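You operate a simulated robot arm through the tools that you are given. There is no shell and no other tool.

You run a simulated robot arm. Do the job below in one go: nothing can be reset, and whatever is moved stays where it is left.

TASK
Set the regulator to 2 bar and blow the vent cover clean.
Fine: open the blue tap only after the regulator is set, and end with it at 2 bar; nozzle back in its holder, tap shut again. Set down upright: blow nozzle.

The check looks at the end state, three seconds after you hand in, the way a careful person would. Anything else that was tipped, shoved, dropped, spilled or broken makes it a failure. A push-on lid holds only when it is set on centred and level and pressed home; a screw cap is set on level and turned clockwise until tight.

THE ROBOT
A 6-joint arm with a two-finger gripper, fixed in place. Base frame: the origin is at the foot of the arm, x ahead of it, y to its left, z up. Lengths are in mm, angles in degrees, forces in N, time in s.
Its first joint turns from -166.0 to 166.0 degrees. Payload 2.45 kg.
The tool frame sits at the grasp point between the pads (the TCP): z along the fingers, y along the line on which they close. The tips reach 20 mm beyond it. The gripper opens to 140 mm. The gripper's body begins 168 mm behind the TCP.
Orientation is that of the tool frame in the base frame, as a unit quaternion [w, x, y, z]. With the fingers straight down and closing along the base's y, the tool's x points along the base's -x, its y along +y and its z along -z.

THE INTERFACE
- The arm moves only by the tool play_rows. Its argument "series" is a list of rows, each an object of numbers (a shift or turn left out is 0, a gripper value left out holds the last): "wx", "wy", "wz": the turn, a rotation vector about the base's x, y, z in units of 45 degrees (1.0 is 45 degrees); "tx", "ty", "tz": the shift along the base's x, y, z in units of 250 mm (1.0 is 250 mm); "hand": the closure in counts, from 0 (fully open) to 255 (shut). In form: [{"wx": .., "wy": .., "wz": .., "tx": .., "ty": .., "tz": .., "hand": ..}, ...]. A call has 1 to 20 rows; each row is the pose to reach, as a shift and turn from the pose commanded when the call began. A call with a number of a shift or a turn outside -1 to 1 is refused whole. Rows are played at 5 a second. More than 50 mm and 8.6 degrees between two rows, or a gripper value outside its range, and nothing of the call is played. Where a pose cannot be reached the arm comes as near as it can. A force on the tool above 40 N (or 10 N above the force at the start of the call, whichever is more), or a blocked arm, ends the call early, and 0.2 s more pass. The fingers move at their own pace (about 45 mm/s each) and stop on an object; they squeeze with about 41 N. The grip force told is the motor's: it shows also when the fingers shut on nothing. Time passes only in rows, and 0.2 s behind the last, so rows that repeat a pose let the fingers close. It gives the time, the measured TCP pose, the force on the tool (base axes), the opening and the grip force at its end, in the units of the frame above (readings bear some noise), with the torque about the TCP (base axes, N m) and any sound that the robot's microphone picked up.
- Cameras (640 x 400 px; columns grow to the right, rows downward): "scene" is fixed at [411.2, -651.9, 1143.8]; the picture's right is [0.96, -0.28, 0.00], its down [-0.10, -0.33, -0.94] and it looks along [0.26, 0.90, -0.34] (base axes); focal length 316 px, centre (320, 200). "wrist" rides on the gripper at [78, 11, -209] in the tool frame; the picture's right is [-0.14, 0.99, 0.00], its down [-0.92, -0.13, -0.37] and it looks along [-0.36, -0.05, 0.93] (tool axes); focal length 280 px, centre (320, 200). There is no depth. A picture from a camera that has moved, and an enlarged one, comes with that camera's place and axes in the base frame and with its lens. The place of the scene camera against the robot may be out by one fixed shift of up to 18 mm in any direction.
- snapshot(camera): a new picture of that camera. No time passes.
- close_up(camera, box): a new picture of the part [left, top, right, bottom] of that camera's present view, enlarged. No time passes.
- hand_in(): hands the job in; it is judged then, once.

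Nothing tells you positions but the pictures and the camera data. Unless the task says otherwise, let go and move clear before handing in.

The tools are called after "Emit:" as a command line: name --argument value ..., lists and objects as JSON in quotes. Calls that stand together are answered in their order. play_rows: Moves the arm, as the interface text tells. Its arguments: {"type":"object","properties":{"series":{"type":"array","items":{"type":"object","properties":{"wx":{"type":"number"},"wy":{"type":"number"},"wz":{"type":"number"},"tx":{"type":"number"},"ty":{"type":"number"},"tz":{"type":"number"},"hand":{"type":"number"}}}}},"required":["series"]} The other tools are called the same way: snapshot (camera) takes a picture; close_up (camera, box) takes an enlarged picture of a part of a camera's view; hand_in () hands the job in.

At the start:

```text
time_s: 0.0
position: [649.3, 426.6, 886.2]
ee_rot: [0.001, 0.0, 1.0, 0.0]
contact_force: [0.5, -0.8, 0.5]
moment: [0.03, 0.0, -0.01]
grip_width: 140.3
finger_force: 0.1
```

scene: 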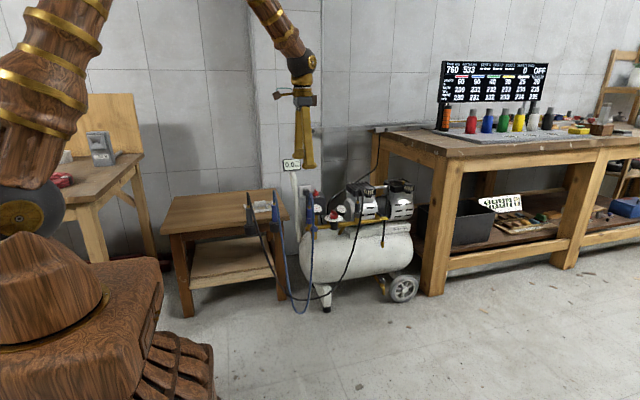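
wrist: 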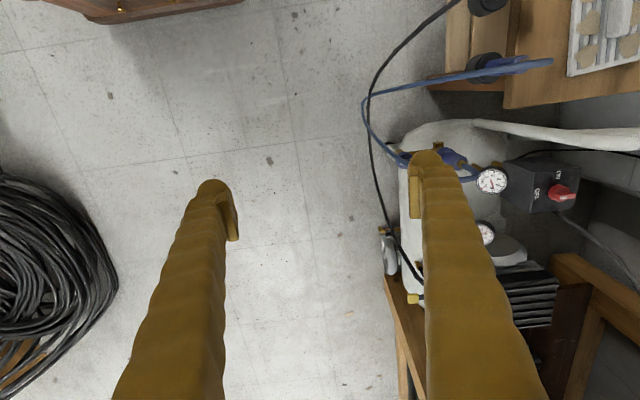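

I see a compressor beside a small wooden table, with a regulator, gauges, a red switch, and a blue hose and nozzle in a holder. I'll look closer before moving.

Emit:
close_up --camera "scene" --box '[220, 140, 440, 320]'

Emit:
close_up --camera "wrist" --box '[360, 0, 640, 180]'

Emit:
close_up --camera "scene" --box '[270, 150, 350, 230]'

Emit:
close_up --camera "scene" --box '[160, 170, 300, 260]'

Emit:
close_up --camera "scene" --box '[430, 50, 560, 140]'

```text
2.22 times, centred on (330, 230) of scene
camera zoom: at [411.2, -651.9, 1143.8], right [0.96, -0.28, 0.0], down [-0.1, -0.33, -0.94], along [0.26, 0.9, -0.34], focal length 702 px, centre (298, 133)
```

zoom: 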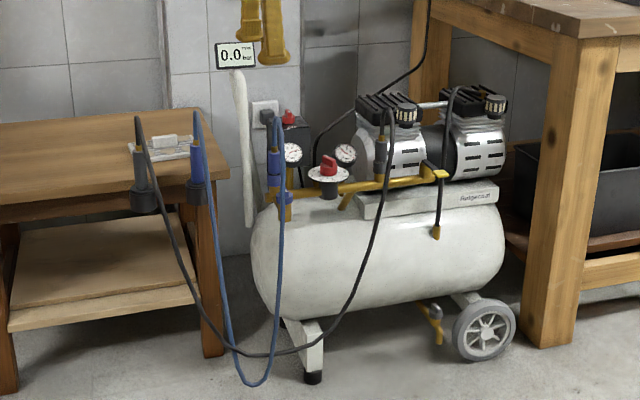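

```text
2.22 times, centred on (500, 90) of wrist
camera zoom: at [571.2, 438.0, 1095.7], right [0.14, 0.99, 0.0], down [0.92, -0.13, 0.37], along [0.36, -0.05, -0.93], focal length 623 px, centre (-80, 444)
```

zoom: 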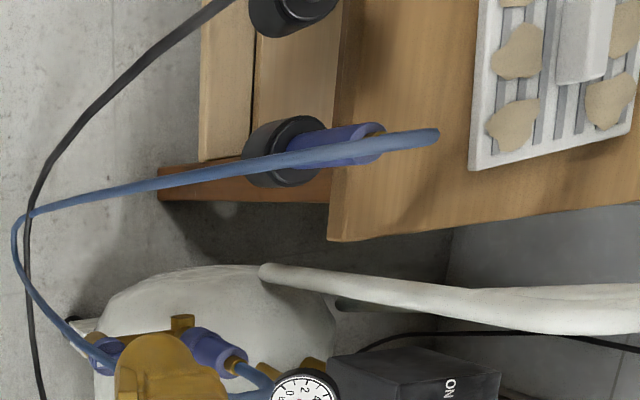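

```text
5.00 times, centred on (310, 190) of scene
camera zoom: at [411.2, -651.9, 1143.8], right [0.96, -0.28, 0.0], down [-0.1, -0.33, -0.94], along [0.26, 0.9, -0.34], focal length 1580 px, centre (370, 250)
```

zoom: 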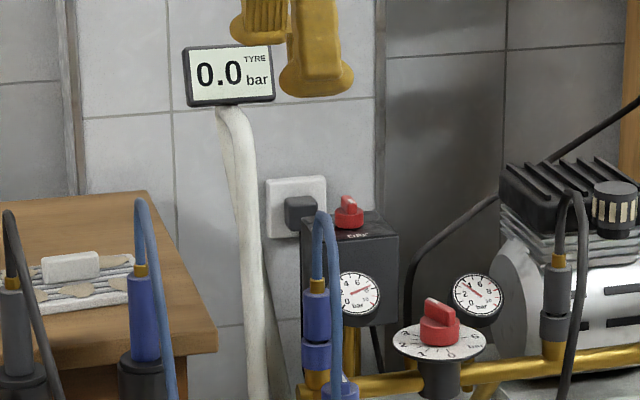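

```text
4.44 times, centred on (230, 215) of scene
camera zoom: at [411.2, -651.9, 1143.8], right [0.96, -0.28, 0.0], down [-0.1, -0.33, -0.94], along [0.26, 0.9, -0.34], focal length 1405 px, centre (720, 133)
```

zoom: 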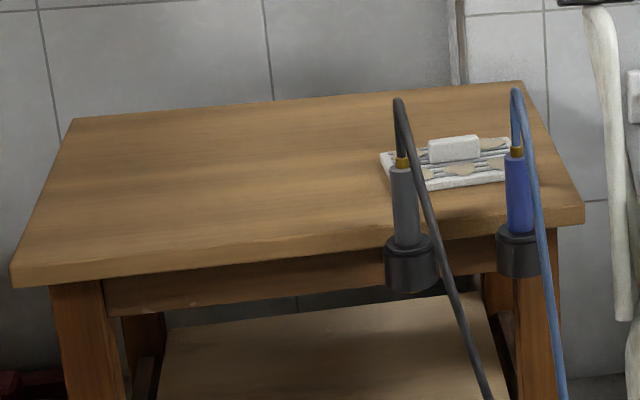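

```text
4.44 times, centred on (495, 95) of scene
camera zoom: at [411.2, -651.9, 1143.8], right [0.96, -0.28, 0.0], down [-0.1, -0.33, -0.94], along [0.26, 0.9, -0.34], focal length 1405 px, centre (-458, 667)
```

zoom: 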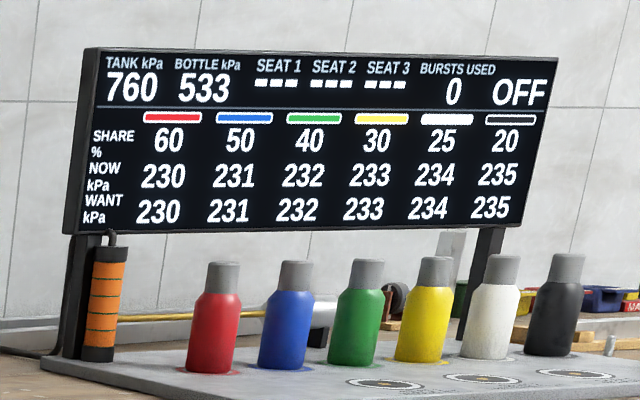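

The wrist camera and scene camera put the compressor manifold near [790, 740, 560] and the blue nozzle near [575, 757, 563]. I'll turn the gripper in place for a better wrist view. It is high above everything, so this is safe.

Emit:
play_rows --series '[{"wz": 0.17, "hand": 0}, {"wz": 0.34}, {"wz": 0.51}, {"wz": 0.68}, {"wz": 0.85}, {"wz": 1.0}, {"wz": 1.0}]'

Emit:
snapshot --camera "wrist"

Emit:
snapshot --camera "scene"

```text
time_s: 1.6
position: [649.2, 426.5, 887.0]
ee_rot: [0.0, -0.384, 0.923, 0.0]
contact_force: [-0.6, -0.4, -0.3]
moment: [0.03, -0.01, 0.01]
grip_width: 140.0
finger_force: 0.0
```

```text
taken
camera wrist: at [586.5, 379.5, 1095.8], right [-0.6, 0.8, 0.0], down [0.74, 0.56, 0.37], along [0.29, 0.22, -0.93], focal length 280 px, centre (320, 200)
```

wrist: 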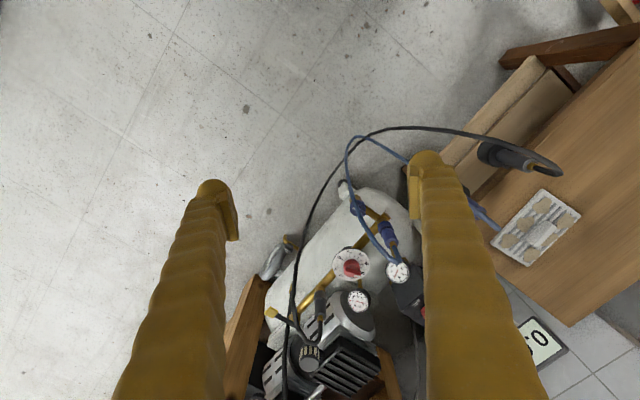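

```text
taken
```

scene: 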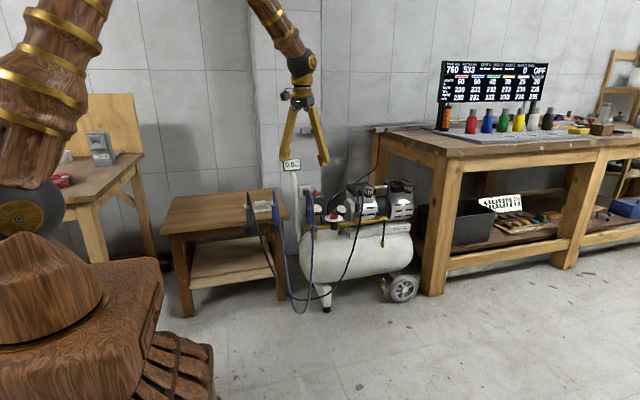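

The manifold is now visible between the fingers: regulator with red pointer, blue tap, gauges and vent cover. I'll zoom in on each.

Emit:
close_up --camera "wrist" --box '[300, 180, 440, 320]'

Emit:
close_up --camera "wrist" --box '[320, 235, 380, 295]'

Emit:
close_up --camera "wrist" --box '[340, 170, 430, 290]'

Emit:
close_up --camera "wrist" --box '[440, 120, 600, 280]'

Emit:
close_up --camera "scene" --box '[300, 190, 360, 240]'

Emit:
close_up --camera "scene" --box '[240, 180, 330, 250]'

```text
2.86 times, centred on (370, 250) of wrist
camera zoom: at [586.5, 379.5, 1095.8], right [-0.6, 0.8, 0.0], down [0.74, 0.56, 0.37], along [0.29, 0.22, -0.93], focal length 801 px, centre (177, 57)
```

zoom: 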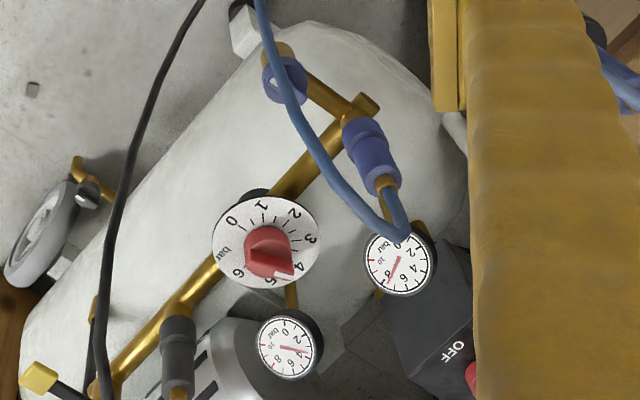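

```text
6.67 times, centred on (350, 265) of wrist
camera zoom: at [586.5, 379.5, 1095.8], right [-0.6, 0.8, 0.0], down [0.74, 0.56, 0.37], along [0.29, 0.22, -0.93], focal length 1869 px, centre (120, -233)
```

zoom: 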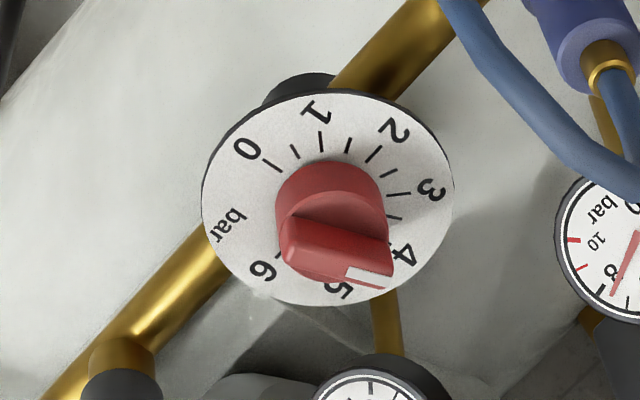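

```text
3.33 times, centred on (385, 230) of wrist
camera zoom: at [586.5, 379.5, 1095.8], right [-0.6, 0.8, 0.0], down [0.74, 0.56, 0.37], along [0.29, 0.22, -0.93], focal length 935 px, centre (103, 100)
```

zoom: 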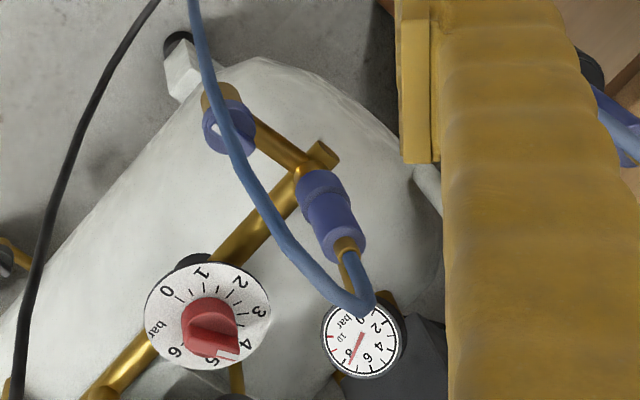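

```text
2.50 times, centred on (520, 200) of wrist
camera zoom: at [586.5, 379.5, 1095.8], right [-0.6, 0.8, 0.0], down [0.74, 0.56, 0.37], along [0.29, 0.22, -0.93], focal length 701 px, centre (-180, 200)
```

zoom: 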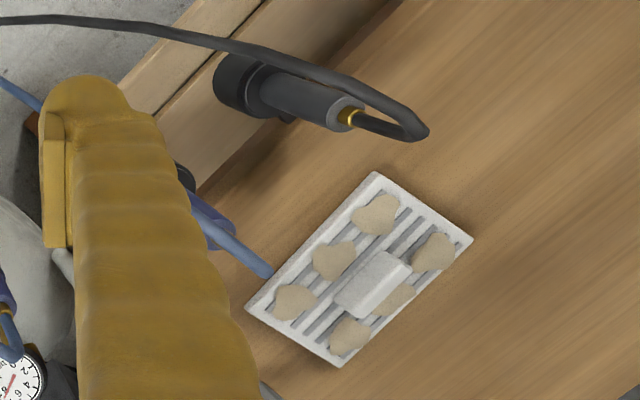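

```text
8.00 times, centred on (330, 215) of scene
camera zoom: at [411.2, -651.9, 1143.8], right [0.96, -0.28, 0.0], down [-0.1, -0.33, -0.94], along [0.26, 0.9, -0.34], focal length 2529 px, centre (240, 80)
```

zoom: 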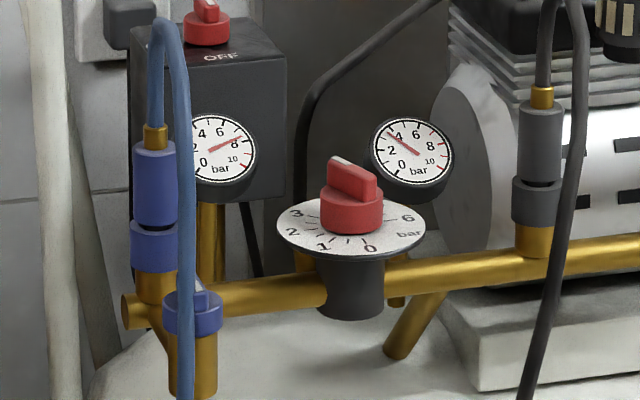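

```text
5.71 times, centred on (285, 215) of scene
camera zoom: at [411.2, -651.9, 1143.8], right [0.96, -0.28, 0.0], down [-0.1, -0.33, -0.94], along [0.26, 0.9, -0.34], focal length 1806 px, centre (520, 114)
```

zoom: 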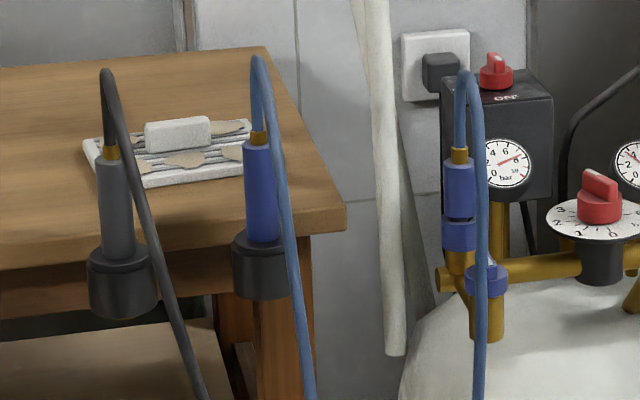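

The regulator dial runs 0–6 bar clockwise, with its pointer near 4.5. The dial is near [845, 665, 546] and faces up, and the blue tap is on the left end of the manifold. I'll move toward it at height to get a second view for triangulation and to test reach.

Emit:
play_rows --series '[{"tx": 0.1, "ty": 0.13}, {"tx": 0.2, "ty": 0.26}, {"tx": 0.3, "ty": 0.39}, {"tx": 0.4, "ty": 0.52}, {"tx": 0.5, "ty": 0.65}, {"tx": 0.5, "ty": 0.65}]'

Emit:
snapshot --camera "wrist"

Emit:
snapshot --camera "scene"

```text
time_s: 3.0
position: [773.1, 588.5, 886.7]
ee_rot: [0.0, -0.382, 0.924, 0.0]
contact_force: [0.1, 0.3, -1.0]
moment: [-0.04, 0.0, -0.02]
grip_width: 140.1
finger_force: 0.0
```

```text
taken
camera wrist: at [711.2, 541.8, 1095.8], right [-0.6, 0.8, 0.0], down [0.74, 0.56, 0.37], along [0.29, 0.22, -0.93], focal length 280 px, centre (320, 200)
```

wrist: 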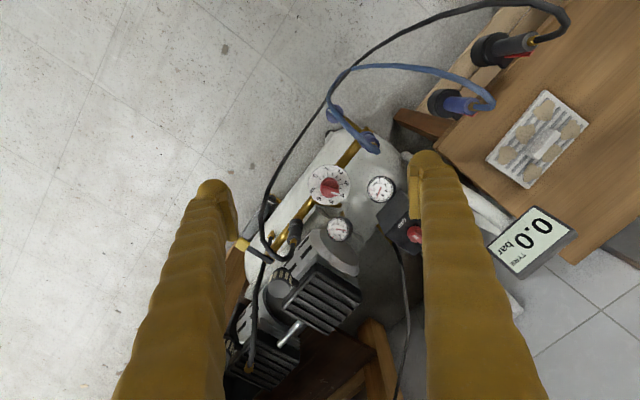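

```text
taken
```

scene: 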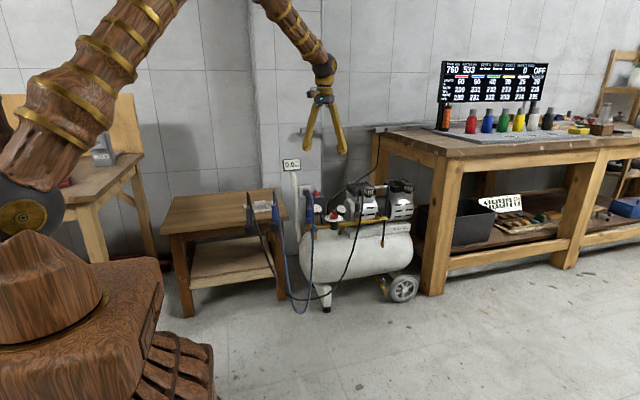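

Emit:
close_up --camera "wrist" --box '[290, 90, 400, 250]'

Emit:
close_up --camera "wrist" --box '[300, 155, 360, 215]'

Emit:
close_up --camera "wrist" --box '[420, 0, 600, 200]'

Emit:
close_up --camera "wrist" --box '[310, 90, 400, 170]'

```text
2.50 times, centred on (345, 170) of wrist
camera zoom: at [711.2, 541.8, 1095.8], right [-0.6, 0.8, 0.0], down [0.74, 0.56, 0.37], along [0.29, 0.22, -0.93], focal length 701 px, centre (258, 275)
```

zoom: 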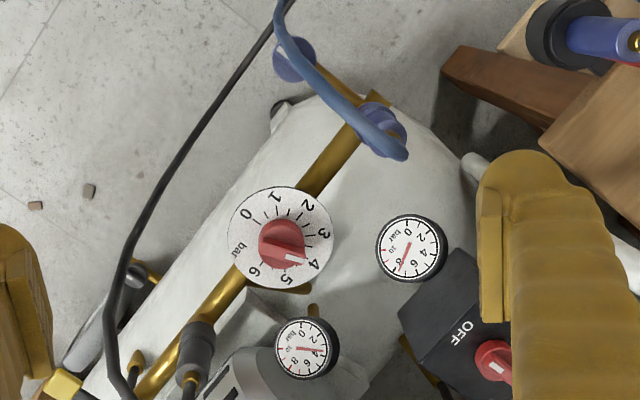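

```text
6.67 times, centred on (330, 185) of wrist
camera zoom: at [711.2, 541.8, 1095.8], right [-0.6, 0.8, 0.0], down [0.74, 0.56, 0.37], along [0.29, 0.22, -0.93], focal length 1869 px, centre (253, 300)
```

zoom: 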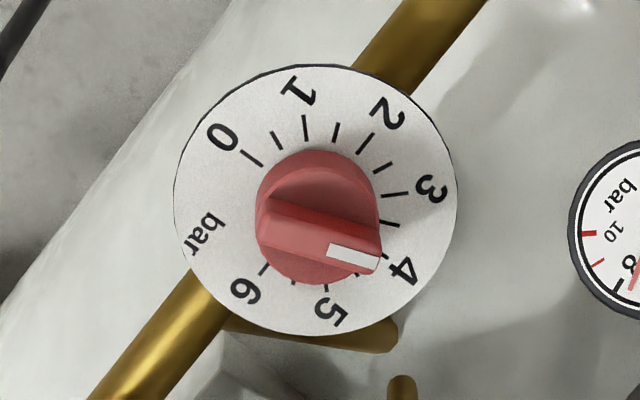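

```text
2.00 times, centred on (510, 100) of wrist
camera zoom: at [711.2, 541.8, 1095.8], right [-0.6, 0.8, 0.0], down [0.74, 0.56, 0.37], along [0.29, 0.22, -0.93], focal length 561 px, centre (-60, 400)
```

zoom: 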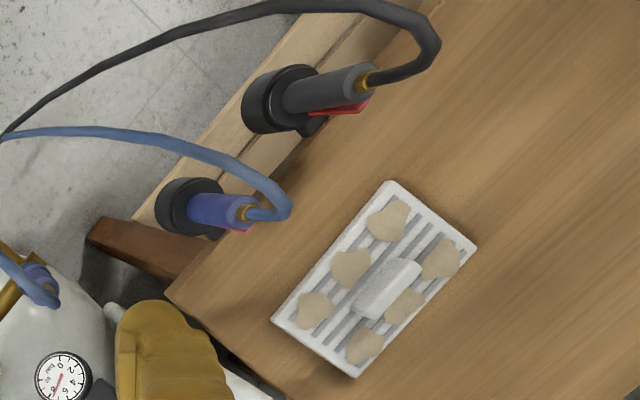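

```text
5.00 times, centred on (355, 130) of wrist
camera zoom: at [711.2, 541.8, 1095.8], right [-0.6, 0.8, 0.0], down [0.74, 0.56, 0.37], along [0.29, 0.22, -0.93], focal length 1402 px, centre (145, 550)
```

zoom: 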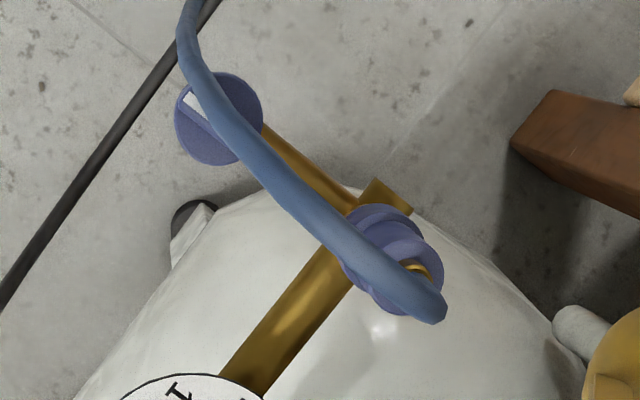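

The numerals are evenly spaced at 45° per bar, with 2 bar pointing to −x. The pointer now sits at about 107° in the base frame, so the knob needs about +73° (counter-clockwise from above). The dial is at about [847, 668, 540]. I'll go above it, turning the gripper toward yaw −73° and part-closing the fingers.

Emit:
play_rows --series '[{"wz": -0.18, "tx": 0.05, "ty": 0.053, "hand": 160}, {"wz": -0.36, "tx": 0.1, "ty": 0.106}, {"wz": -0.54, "tx": 0.15, "ty": 0.159}, {"wz": -0.72, "tx": 0.2, "ty": 0.21}, {"wz": -0.88, "tx": 0.25, "ty": 0.26}, {"wz": -1.0, "tx": 0.29, "ty": 0.314}, {"wz": -1.0, "tx": 0.29, "ty": 0.314}]'

Emit:
play_rows --series '[{"wz": -0.18}, {"wz": -0.36}, {"wz": -0.54}, {"wz": -0.72}, {"wz": -0.88}, {"wz": -1.0}, {"wz": -1.0}]'

Emit:
play_rows --series '[{"wz": -0.18}, {"wz": -0.36}, {"wz": -0.54}, {"wz": -0.62}, {"wz": -0.62}]'

Emit:
snapshot --camera "wrist"

Emit:
snapshot --camera "scene"

```text
time_s: 4.6
position: [847.5, 666.1, 886.2]
ee_rot: [0.0, 0.001, 1.0, 0.0]
contact_force: [-0.5, -0.6, 0.5]
moment: [-0.02, -0.04, 0.03]
grip_width: 52.4
finger_force: 0.1
```

```text
time_s: 6.2
position: [846.1, 666.9, 886.7]
ee_rot: [0.001, 0.384, 0.923, 0.0]
contact_force: [0.0, -0.6, 0.4]
moment: [0.0, 0.0, 0.01]
grip_width: 52.1
finger_force: 0.0
```

```text
time_s: 7.4
position: [847.0, 668.6, 887.6]
ee_rot: [0.001, 0.595, 0.804, 0.0]
contact_force: [-0.3, 0.4, -0.3]
moment: [0.01, 0.01, 0.0]
grip_width: 51.9
finger_force: 0.0
```

```text
taken
camera wrist: at [834.4, 746.1, 1095.8], right [0.99, 0.16, 0.0], down [0.15, -0.92, 0.37], along [0.06, -0.36, -0.93], focal length 280 px, centre (320, 200)
```

wrist: 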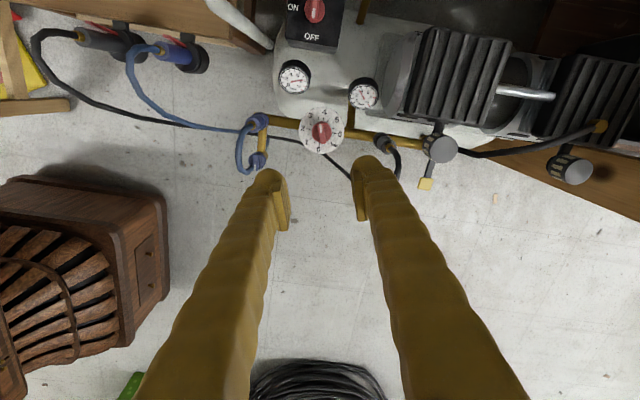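

```text
taken
```

scene: 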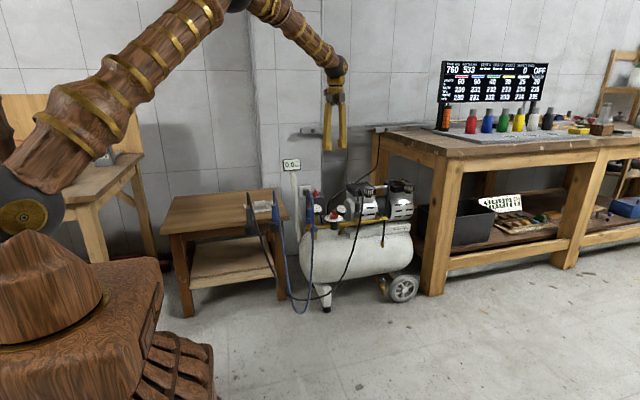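

The arm reaches above the dial, and this view from the back side is very clear. I'll zoom in to refine the position and pointer direction.

Emit:
close_up --camera "wrist" --box '[290, 100, 350, 160]'

Emit:
close_up --camera "wrist" --box '[270, 50, 390, 120]'

Emit:
close_up --camera "wrist" --box '[220, 100, 290, 190]'

Emit:
close_up --camera "wrist" --box '[60, 10, 220, 100]'

```text
6.67 times, centred on (320, 130) of wrist
camera zoom: at [834.4, 746.1, 1095.8], right [0.99, 0.16, 0.0], down [0.15, -0.92, 0.37], along [0.06, -0.36, -0.93], focal length 1869 px, centre (320, 667)
```

zoom: 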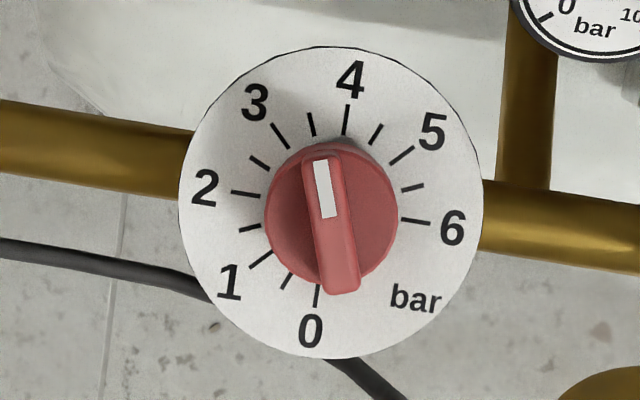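

```text
5.33 times, centred on (330, 85) of wrist
camera zoom: at [834.4, 746.1, 1095.8], right [0.99, 0.16, 0.0], down [0.15, -0.92, 0.37], along [0.06, -0.36, -0.93], focal length 1495 px, centre (267, 813)
```

zoom: 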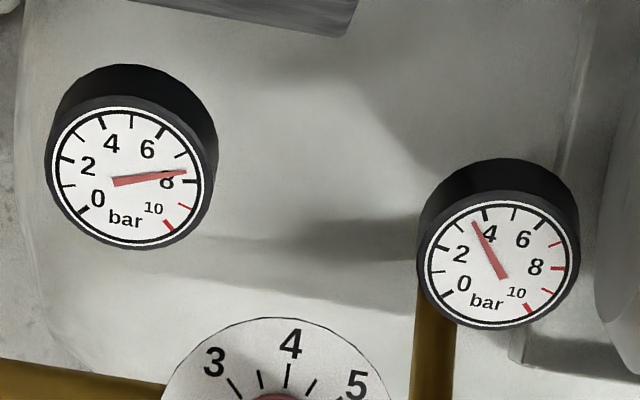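

```text
4.44 times, centred on (255, 145) of wrist
camera zoom: at [834.4, 746.1, 1095.8], right [0.99, 0.16, 0.0], down [0.15, -0.92, 0.37], along [0.06, -0.36, -0.93], focal length 1246 px, centre (609, 444)
```

zoom: 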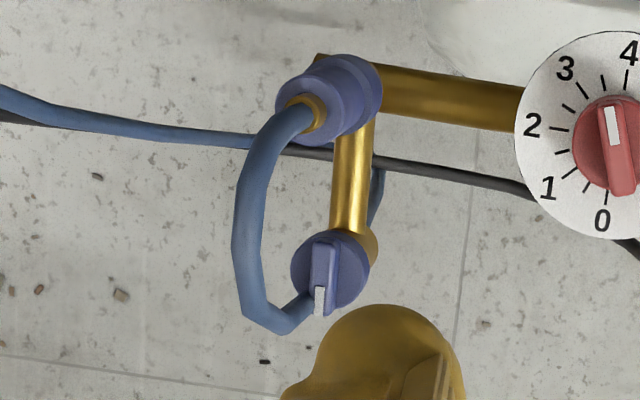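

```text
4.00 times, centred on (140, 55) of wrist
camera zoom: at [834.4, 746.1, 1095.8], right [0.99, 0.16, 0.0], down [0.15, -0.92, 0.37], along [0.06, -0.36, -0.93], focal length 1122 px, centre (1040, 780)
```

zoom: 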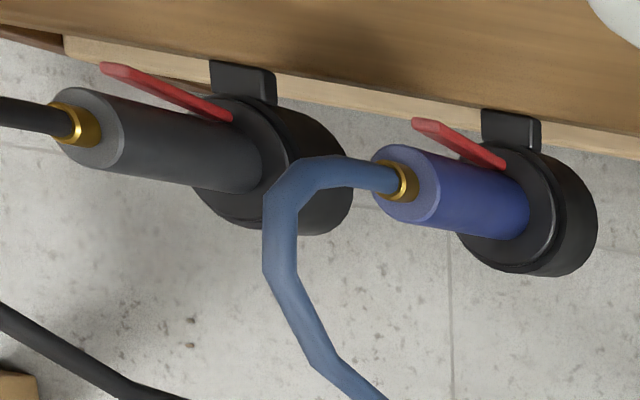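

The pointer reads about 3.6 bar and the line gauge agrees. The knob axis is at about [850, 672], with the ridge top near z 570. The blow nozzle has a red trigger lever on its table side (+y). I'll centre over the knob and descend to an intermediate height.

Emit:
play_rows --series '[{"tx": 0.012, "ty": 0.014, "tz": -0.18, "wz": 0.02}, {"tx": 0.012, "ty": 0.014, "tz": -0.36, "wz": 0.02}, {"tx": 0.012, "ty": 0.014, "tz": -0.54, "wz": 0.02}, {"tx": 0.012, "ty": 0.014, "tz": -0.72, "wz": 0.02}, {"tx": 0.012, "ty": 0.014, "tz": -0.9, "wz": 0.02}, {"tx": 0.012, "ty": 0.014, "tz": -1.0, "wz": 0.02}, {"tx": 0.012, "ty": 0.014, "tz": -1.0, "wz": 0.02}]'

Emit:
snapshot --camera "wrist"

Emit:
close_up --camera "scene" --box '[280, 150, 400, 250]'

```text
time_s: 9.0
position: [849.0, 669.8, 635.6]
ee_rot: [0.0, 0.588, 0.809, 0.0]
contact_force: [0.0, -0.2, 0.2]
moment: [-0.01, 0.0, 0.01]
grip_width: 52.1
finger_force: 0.1
```

```text
taken
camera wrist: at [835.2, 749.4, 845.1], right [0.98, 0.18, 0.0], down [0.16, -0.92, 0.37], along [0.06, -0.36, -0.93], focal length 280 px, centre (320, 200)
```

wrist: 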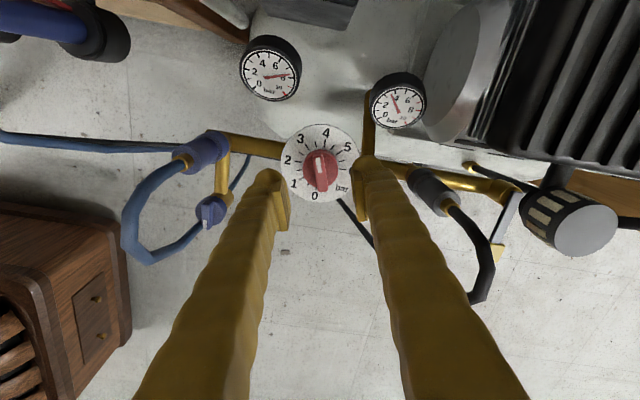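

```text
4.00 times, centred on (340, 200) of scene
camera zoom: at [411.2, -651.9, 1143.8], right [0.96, -0.28, 0.0], down [-0.1, -0.33, -0.94], along [0.26, 0.9, -0.34], focal length 1264 px, centre (240, 200)
```

zoom: 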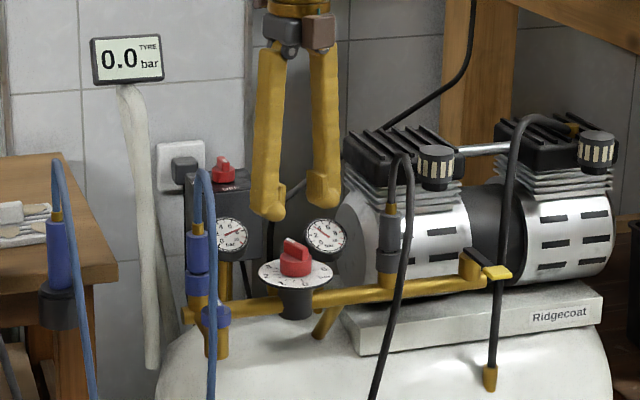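

Emit:
close_up --camera "wrist" --box '[275, 115, 365, 205]'

Emit:
close_up --camera "wrist" --box '[110, 110, 290, 270]'

```text
4.44 times, centred on (320, 160) of wrist
camera zoom: at [835.2, 749.4, 845.1], right [0.98, 0.18, 0.0], down [0.16, -0.92, 0.37], along [0.06, -0.36, -0.93], focal length 1246 px, centre (320, 378)
```

zoom: 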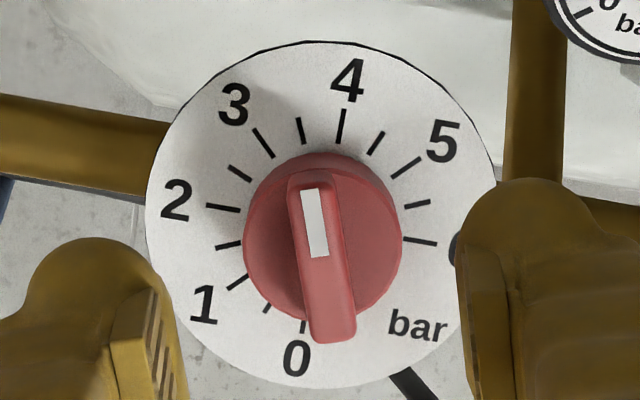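

```text
2.50 times, centred on (200, 190) of wrist
camera zoom: at [835.2, 749.4, 845.1], right [0.98, 0.18, 0.0], down [0.16, -0.92, 0.37], along [0.06, -0.36, -0.93], focal length 701 px, centre (620, 225)
```

zoom: 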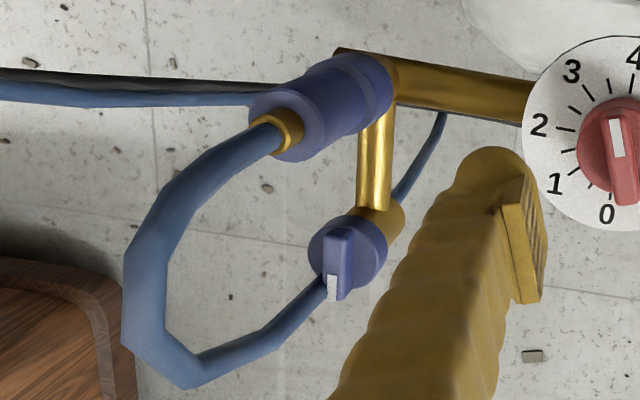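

The alignment is good: the ridge is at 108° and the gripper's closing axis is at 18°. I'll lower so the tips straddle the ridge and then close on it.

Emit:
play_rows --series '[{"tx": 0.004, "ty": 0.005, "tz": -0.1}, {"tx": 0.004, "ty": 0.005, "tz": -0.18}, {"tx": 0.004, "ty": 0.005, "tz": -0.232}, {"tx": 0.004, "ty": 0.005, "tz": -0.232}]'

Emit:
close_up --camera "scene" --box '[300, 170, 380, 240]'

Emit:
snapshot --camera "wrist"

```text
time_s: 10.0
position: [851.8, 672.1, 578.1]
ee_rot: [0.0, 0.587, 0.81, 0.0]
contact_force: [0.1, 0.3, 0.4]
moment: [0.01, 0.01, 0.02]
grip_width: 51.9
finger_force: 0.1
```

```text
5.71 times, centred on (340, 205) of scene
camera zoom: at [411.2, -651.9, 1143.8], right [0.96, -0.28, 0.0], down [-0.1, -0.33, -0.94], along [0.26, 0.9, -0.34], focal length 1806 px, centre (206, 171)
```

zoom: 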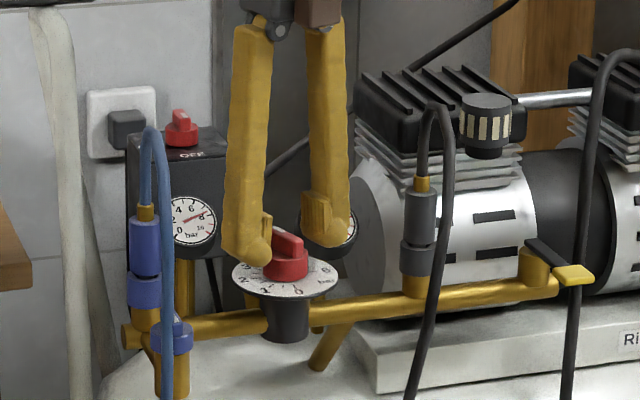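

```text
taken
camera wrist: at [837.1, 750.4, 788.0], right [0.98, 0.18, 0.0], down [0.16, -0.92, 0.37], along [0.06, -0.36, -0.93], focal length 280 px, centre (320, 200)
```

wrist: 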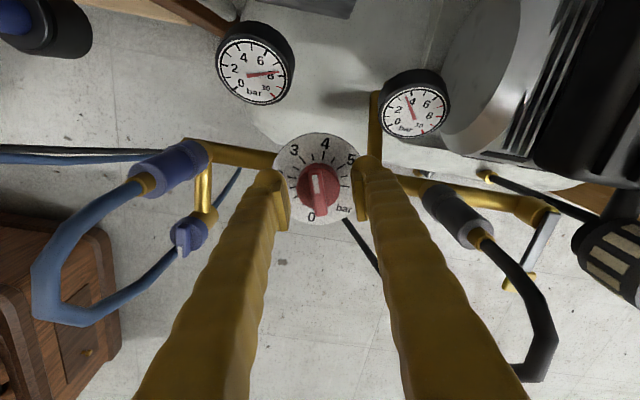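

Emit:
play_rows --series '[{"hand": 210}, {"hand": 230}, {"hand": 255}, {"hand": 255}, {"hand": 255}, {"hand": 255}]'

Emit:
close_up --camera "scene" --box '[300, 170, 380, 240]'

Emit:
close_up --camera "wrist" --box '[240, 110, 420, 230]'

```text
time_s: 11.0
position: [850.1, 672.7, 581.2]
ee_rot: [0.0, 0.587, 0.81, -0.001]
contact_force: [-23.8, -10.8, 15.9]
moment: [-0.16, 0.14, -0.01]
grip_width: 10.5
finger_force: 31.5
stopped in row 5: the force on the tool passed its limit at 42 N (the readings are from after the stop); the commanded pose is now the measured one
```

```text
5.71 times, centred on (340, 205) of scene
camera zoom: at [411.2, -651.9, 1143.8], right [0.96, -0.28, 0.0], down [-0.1, -0.33, -0.94], along [0.26, 0.9, -0.34], focal length 1806 px, centre (206, 171)
```

zoom: 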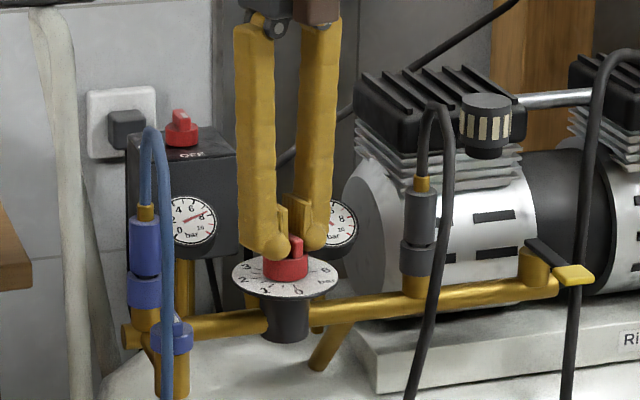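

```text
3.33 times, centred on (330, 170) of wrist
camera zoom: at [835.8, 750.7, 789.9], right [0.98, 0.18, 0.0], down [0.16, -0.91, 0.37], along [0.06, -0.36, -0.93], focal length 935 px, centre (287, 300)
```

zoom: 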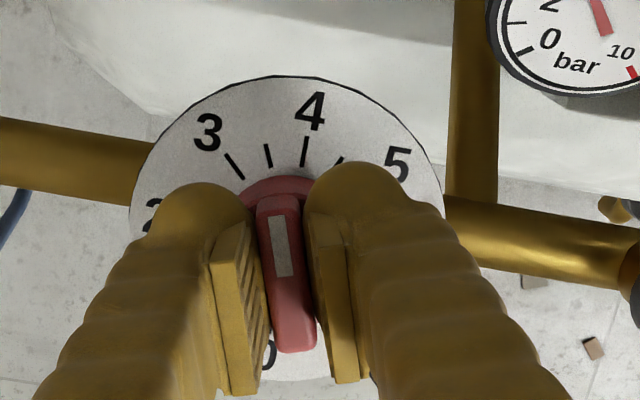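

The ridge is gripped (10.5 mm wide), with some side load since I'm slightly off-centre. I'll nudge to relax the force before turning.

Emit:
play_rows --series '[{"tx": -0.005, "ty": -0.002, "tz": 0.002}, {"tx": -0.005, "ty": -0.002, "tz": 0.004}]'

```text
time_s: 11.6
position: [849.0, 671.2, 581.8]
ee_rot: [0.0, 0.588, 0.809, 0.0]
contact_force: [-7.9, 0.3, -2.0]
moment: [0.06, 0.11, 0.0]
grip_width: 10.1
finger_force: 37.2
```

Emit:
play_rows --series '[{"wz": 0.1, "tx": -0.002}, {"wz": 0.2, "tx": -0.002}, {"wz": 0.3, "tx": -0.002}]'

Emit:
close_up --camera "wrist" --box '[240, 60, 440, 230]'

```text
time_s: 12.4
position: [848.4, 671.8, 578.4]
ee_rot: [0.0, 0.488, 0.873, 0.0]
contact_force: [0.2, 3.8, -8.8]
moment: [0.1, 0.02, 0.01]
grip_width: 10.3
finger_force: 37.9
```

```text
2.35 times, centred on (340, 145) of wrist
camera zoom: at [817.1, 744.7, 790.0], right [0.92, 0.4, 0.0], down [0.37, -0.85, 0.37], along [0.15, -0.34, -0.93], focal length 660 px, centre (273, 329)
```

zoom: 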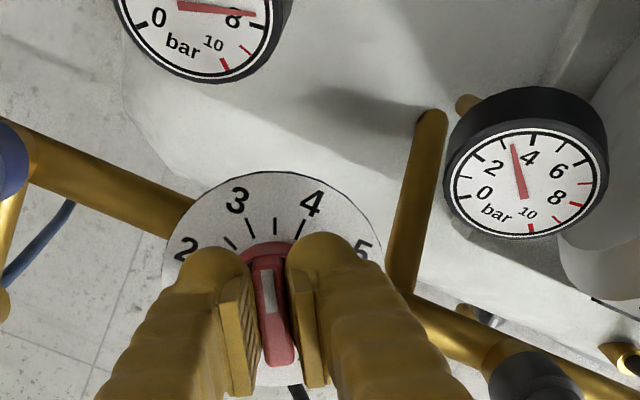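

Turning works: the gauge is dropping and forces are low. I'll continue toward yaw 0, which is 2 bar.

Emit:
play_rows --series '[{"wz": 0.1, "tz": 0.002}, {"wz": 0.2, "tz": 0.002}, {"wz": 0.3, "tz": 0.002}, {"wz": 0.4, "tz": 0.002}, {"wz": 0.5, "tz": 0.002}, {"wz": 0.6, "tz": 0.002}, {"wz": 0.7, "tz": 0.002}, {"wz": 0.8, "tz": 0.002}]'

Emit:
close_up --camera "scene" --box '[300, 170, 380, 240]'

```text
time_s: 14.2
position: [848.9, 670.9, 581.0]
ee_rot: [-0.001, 0.194, 0.981, 0.0]
contact_force: [-14.5, -19.6, -16.2]
moment: [-0.18, 0.09, -0.02]
grip_width: 10.2
finger_force: 37.8
```

```text
5.71 times, centred on (340, 205) of scene
camera zoom: at [411.2, -651.9, 1143.8], right [0.96, -0.28, 0.0], down [-0.1, -0.33, -0.94], along [0.26, 0.9, -0.34], focal length 1806 px, centre (206, 171)
```

zoom: 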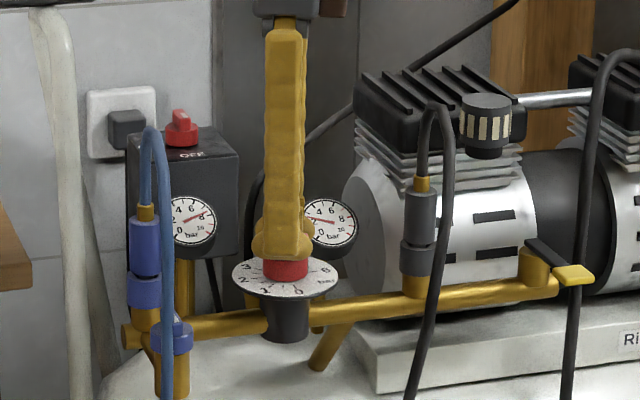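

Emit:
play_rows --series '[{"tx": -0.004, "ty": -0.006, "tz": -0.004}, {"tx": -0.004, "ty": -0.006, "tz": -0.004, "wz": 0.1}]'

```text
time_s: 14.8
position: [848.7, 670.2, 581.1]
ee_rot: [0.0, 0.156, 0.988, 0.0]
contact_force: [-4.9, -8.4, -14.1]
moment: [-0.12, -0.06, 0.0]
grip_width: 10.1
finger_force: 37.1
```

Emit:
play_rows --series '[{"wz": 0.1, "tz": -0.004}, {"wz": 0.2, "ty": -0.003, "tz": -0.006}, {"wz": 0.3, "ty": -0.003, "tz": -0.006}, {"wz": 0.4, "ty": -0.003, "tz": -0.006}, {"wz": 0.4, "ty": -0.003, "tz": -0.006}]'

Emit:
snapshot --camera "wrist"

Emit:
close_up --camera "scene" --box '[300, 180, 360, 230]'

```text
time_s: 16.0
position: [847.4, 671.1, 581.7]
ee_rot: [0.0, 0.0, 1.0, 0.001]
contact_force: [-19.0, -7.4, 31.3]
moment: [-0.17, 0.33, 0.0]
grip_width: 9.9
finger_force: 37.8
```

```text
taken
camera wrist: at [769.7, 681.4, 789.9], right [0.14, 0.99, 0.0], down [0.92, -0.13, 0.37], along [0.37, -0.05, -0.93], focal length 280 px, centre (320, 200)
```

wrist: 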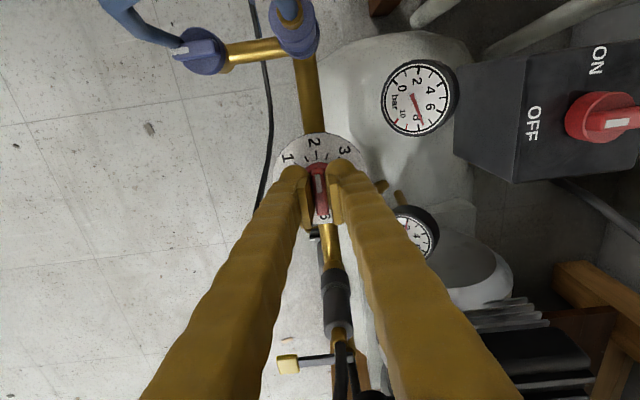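

```text
8.00 times, centred on (330, 205) of scene
camera zoom: at [411.2, -651.9, 1143.8], right [0.96, -0.28, 0.0], down [-0.1, -0.33, -0.94], along [0.26, 0.9, -0.34], focal length 2529 px, centre (240, 160)
```

zoom: 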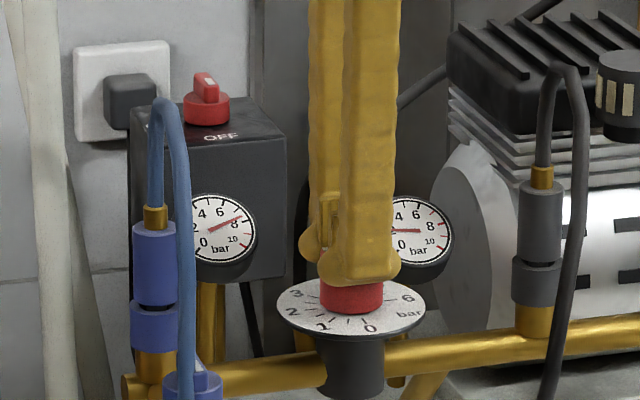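

Emit:
play_rows --series '[{"tz": 0.004, "tx": -0.003}, {"tz": 0.006, "tx": -0.004}]'

Emit:
close_up --camera "wrist" --box '[260, 120, 380, 240]'

Emit:
close_up --camera "wrist" --box '[380, 180, 450, 270]'

```text
time_s: 16.6
position: [848.4, 669.7, 580.6]
ee_rot: [0.0, 0.0, 1.0, 0.0]
contact_force: [12.4, 9.8, 6.2]
moment: [0.07, -0.31, 0.05]
grip_width: 9.7
finger_force: 37.2
```

```text
3.33 times, centred on (320, 180) of wrist
camera zoom: at [769.5, 681.3, 789.7], right [0.14, 0.99, 0.0], down [0.92, -0.13, 0.37], along [0.37, -0.05, -0.93], focal length 935 px, centre (320, 267)
```

zoom: 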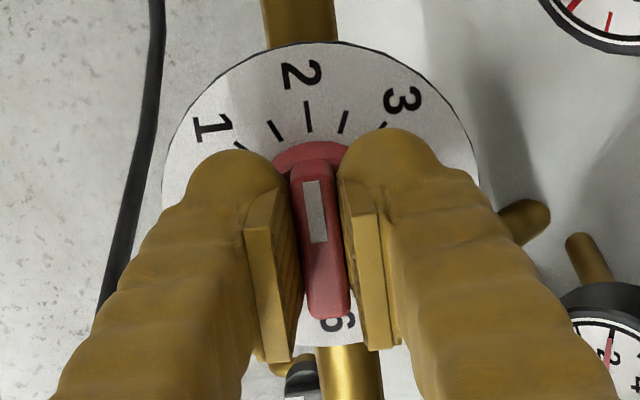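

```text
4.44 times, centred on (415, 225) of wrist
camera zoom: at [769.5, 681.3, 789.7], right [0.14, 0.99, 0.0], down [0.92, -0.13, 0.37], along [0.37, -0.05, -0.93], focal length 1246 px, centre (-102, 89)
```

zoom: 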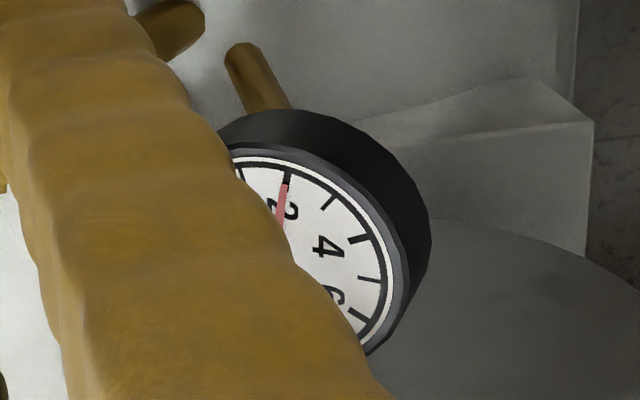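

The pointer is at 2 and the gauge reads 2 bar. I'll release the knob and lift straight up.

Emit:
play_rows --series '[{"hand": 190}, {"hand": 160}, {"hand": 150}, {"hand": 150, "tz": 0.08}, {"tz": 0.2}, {"tz": 0.36}, {"tz": 0.5}, {"tz": 0.5}]'

Emit:
snapshot --camera "wrist"

Emit:
close_up --camera "scene" --box '[300, 180, 360, 230]'

```text
time_s: 18.4
position: [846.9, 670.6, 704.5]
ee_rot: [0.0, 0.0, 1.0, 0.0]
contact_force: [-0.4, 0.7, 0.6]
moment: [-0.01, -0.02, 0.0]
grip_width: 58.0
finger_force: 0.1
```

```text
taken
camera wrist: at [767.8, 682.0, 914.6], right [0.14, 0.99, 0.0], down [0.92, -0.13, 0.37], along [0.36, -0.05, -0.93], focal length 280 px, centre (320, 200)
```

wrist: 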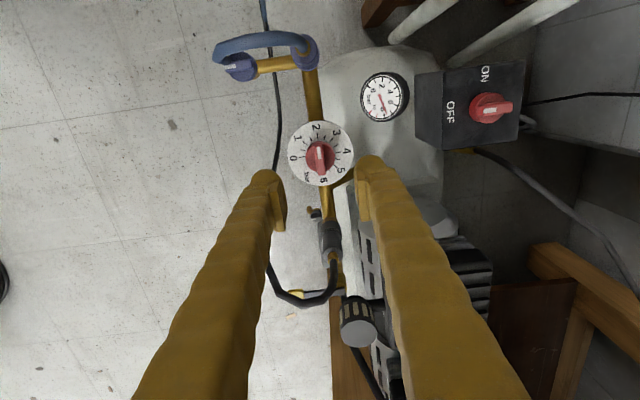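

```text
8.00 times, centred on (330, 205) of scene
camera zoom: at [411.2, -651.9, 1143.8], right [0.96, -0.28, 0.0], down [-0.1, -0.33, -0.94], along [0.26, 0.9, -0.34], focal length 2529 px, centre (240, 160)
```

zoom: 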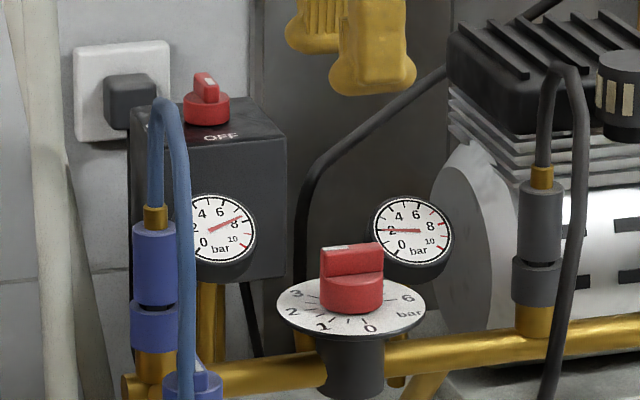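

Emit:
close_up --camera "wrist" --box '[280, 110, 360, 195]'

Emit:
close_up --camera "wrist" --box '[200, 0, 340, 100]'

Emit:
close_up --camera "scene" --box '[340, 195, 364, 220]'

Emit:
close_up --camera "scene" --box '[295, 195, 335, 245]'

```text
4.71 times, centred on (320, 152) of wrist
camera zoom: at [767.8, 682.0, 914.6], right [0.14, 0.99, 0.0], down [0.92, -0.13, 0.37], along [0.36, -0.05, -0.93], focal length 1320 px, centre (320, 424)
```

zoom: 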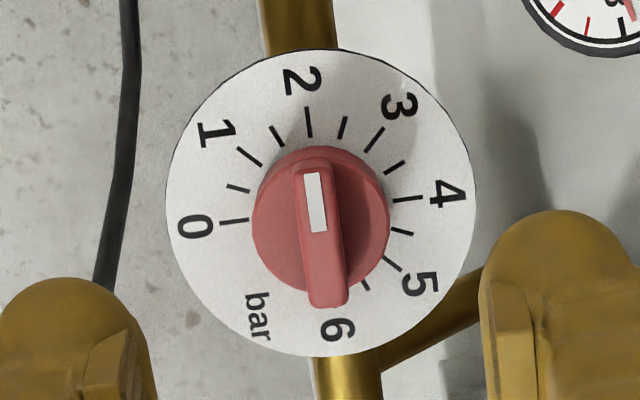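

```text
4.00 times, centred on (270, 50) of wrist
camera zoom: at [767.8, 682.0, 914.6], right [0.14, 0.99, 0.0], down [0.92, -0.13, 0.37], along [0.36, -0.05, -0.93], focal length 1122 px, centre (520, 800)
```

zoom: 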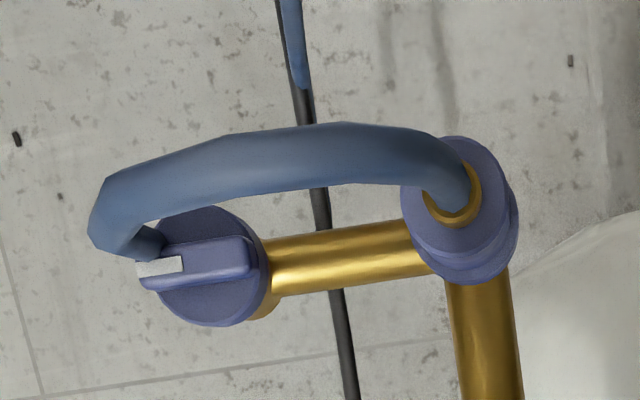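

```text
16.00 times, centred on (352, 208) of scene
camera zoom: at [411.2, -651.9, 1143.8], right [0.96, -0.28, 0.0], down [-0.1, -0.33, -0.94], along [0.26, 0.9, -0.34], focal length 5057 px, centre (-192, 80)
```

zoom: 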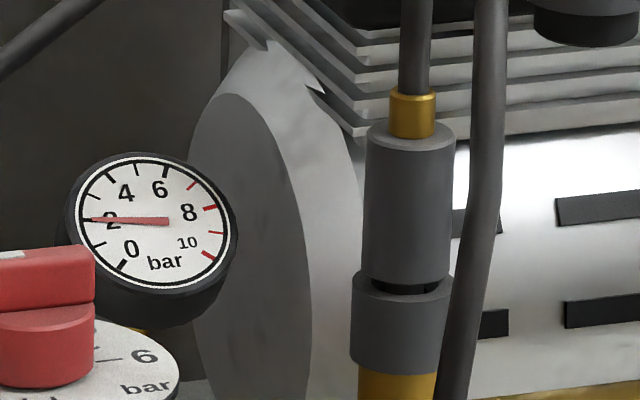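

```text
8.00 times, centred on (315, 220) of scene
camera zoom: at [411.2, -651.9, 1143.8], right [0.96, -0.28, 0.0], down [-0.1, -0.33, -0.94], along [0.26, 0.9, -0.34], focal length 2529 px, centre (360, 40)
```

zoom: 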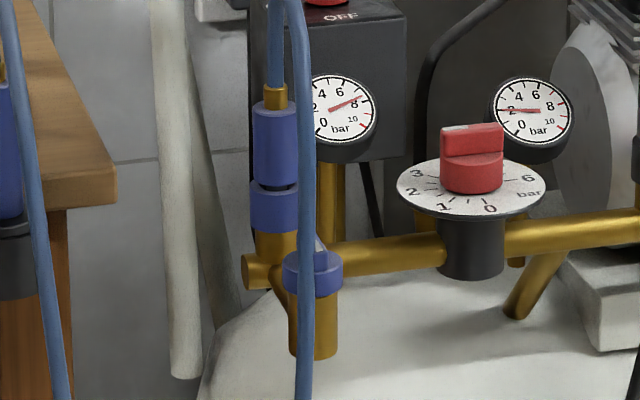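

The regulator is set: dial pointer on 2, line gauge at 2 bar. The blue tap's disc is at about [728, 591, 535] with its ridge along y (mark toward −y). I'll lift, move over it, and turn the gripper so it closes along x.

Emit:
play_rows --series '[{"tz": 0.15}, {"tz": 0.26}, {"tx": -0.14, "ty": -0.09, "tz": 0.28, "wz": -0.18}, {"tx": -0.28, "ty": -0.19, "tz": 0.28, "wz": -0.36}, {"tx": -0.4, "ty": -0.27, "tz": 0.28, "wz": -0.54}, {"tx": -0.474, "ty": -0.318, "tz": 0.28, "wz": -0.72}, {"tx": -0.474, "ty": -0.318, "tz": 0.28, "wz": -0.88}, {"tx": -0.474, "ty": -0.318, "tz": 0.28, "wz": -1.0}]'

Emit:
play_rows --series '[{"wz": -0.18, "hand": 165}, {"wz": -0.36}, {"wz": -0.54}, {"wz": -0.72}, {"wz": -0.88}, {"wz": -1.0}, {"wz": -1.0}]'

Emit:
snapshot --camera "wrist"

Emit:
snapshot --camera "scene"

```text
time_s: 20.2
position: [727.7, 590.0, 775.4]
ee_rot: [-0.001, 0.384, 0.924, 0.0]
contact_force: [-0.2, 0.3, -0.9]
moment: [-0.02, 0.0, 0.0]
grip_width: 57.7
finger_force: 0.0
```

```text
time_s: 21.8
position: [729.3, 589.4, 776.1]
ee_rot: [0.0, 0.708, 0.707, 0.0]
contact_force: [-1.0, -0.3, 0.2]
moment: [0.04, -0.02, 0.01]
grip_width: 49.3
finger_force: 0.0
```

```text
taken
camera wrist: at [739.2, 668.8, 984.9], right [0.99, -0.14, 0.0], down [-0.13, -0.92, 0.37], along [-0.05, -0.36, -0.93], focal length 280 px, centre (320, 200)
```

wrist: 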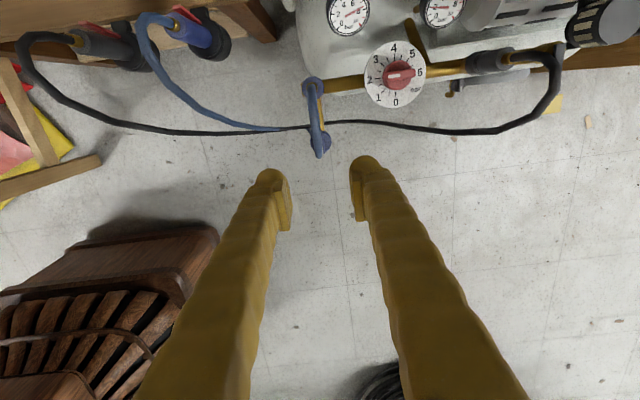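

```text
taken
```

scene: 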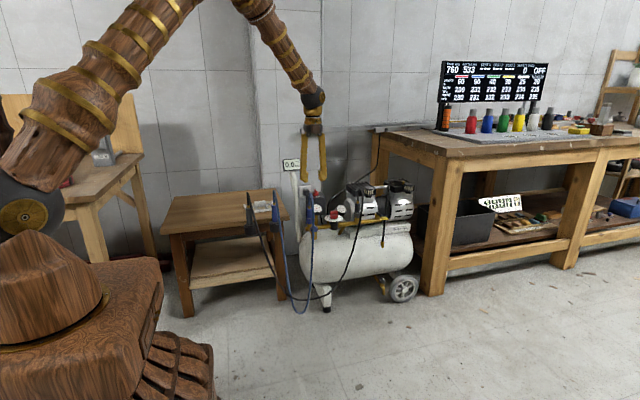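

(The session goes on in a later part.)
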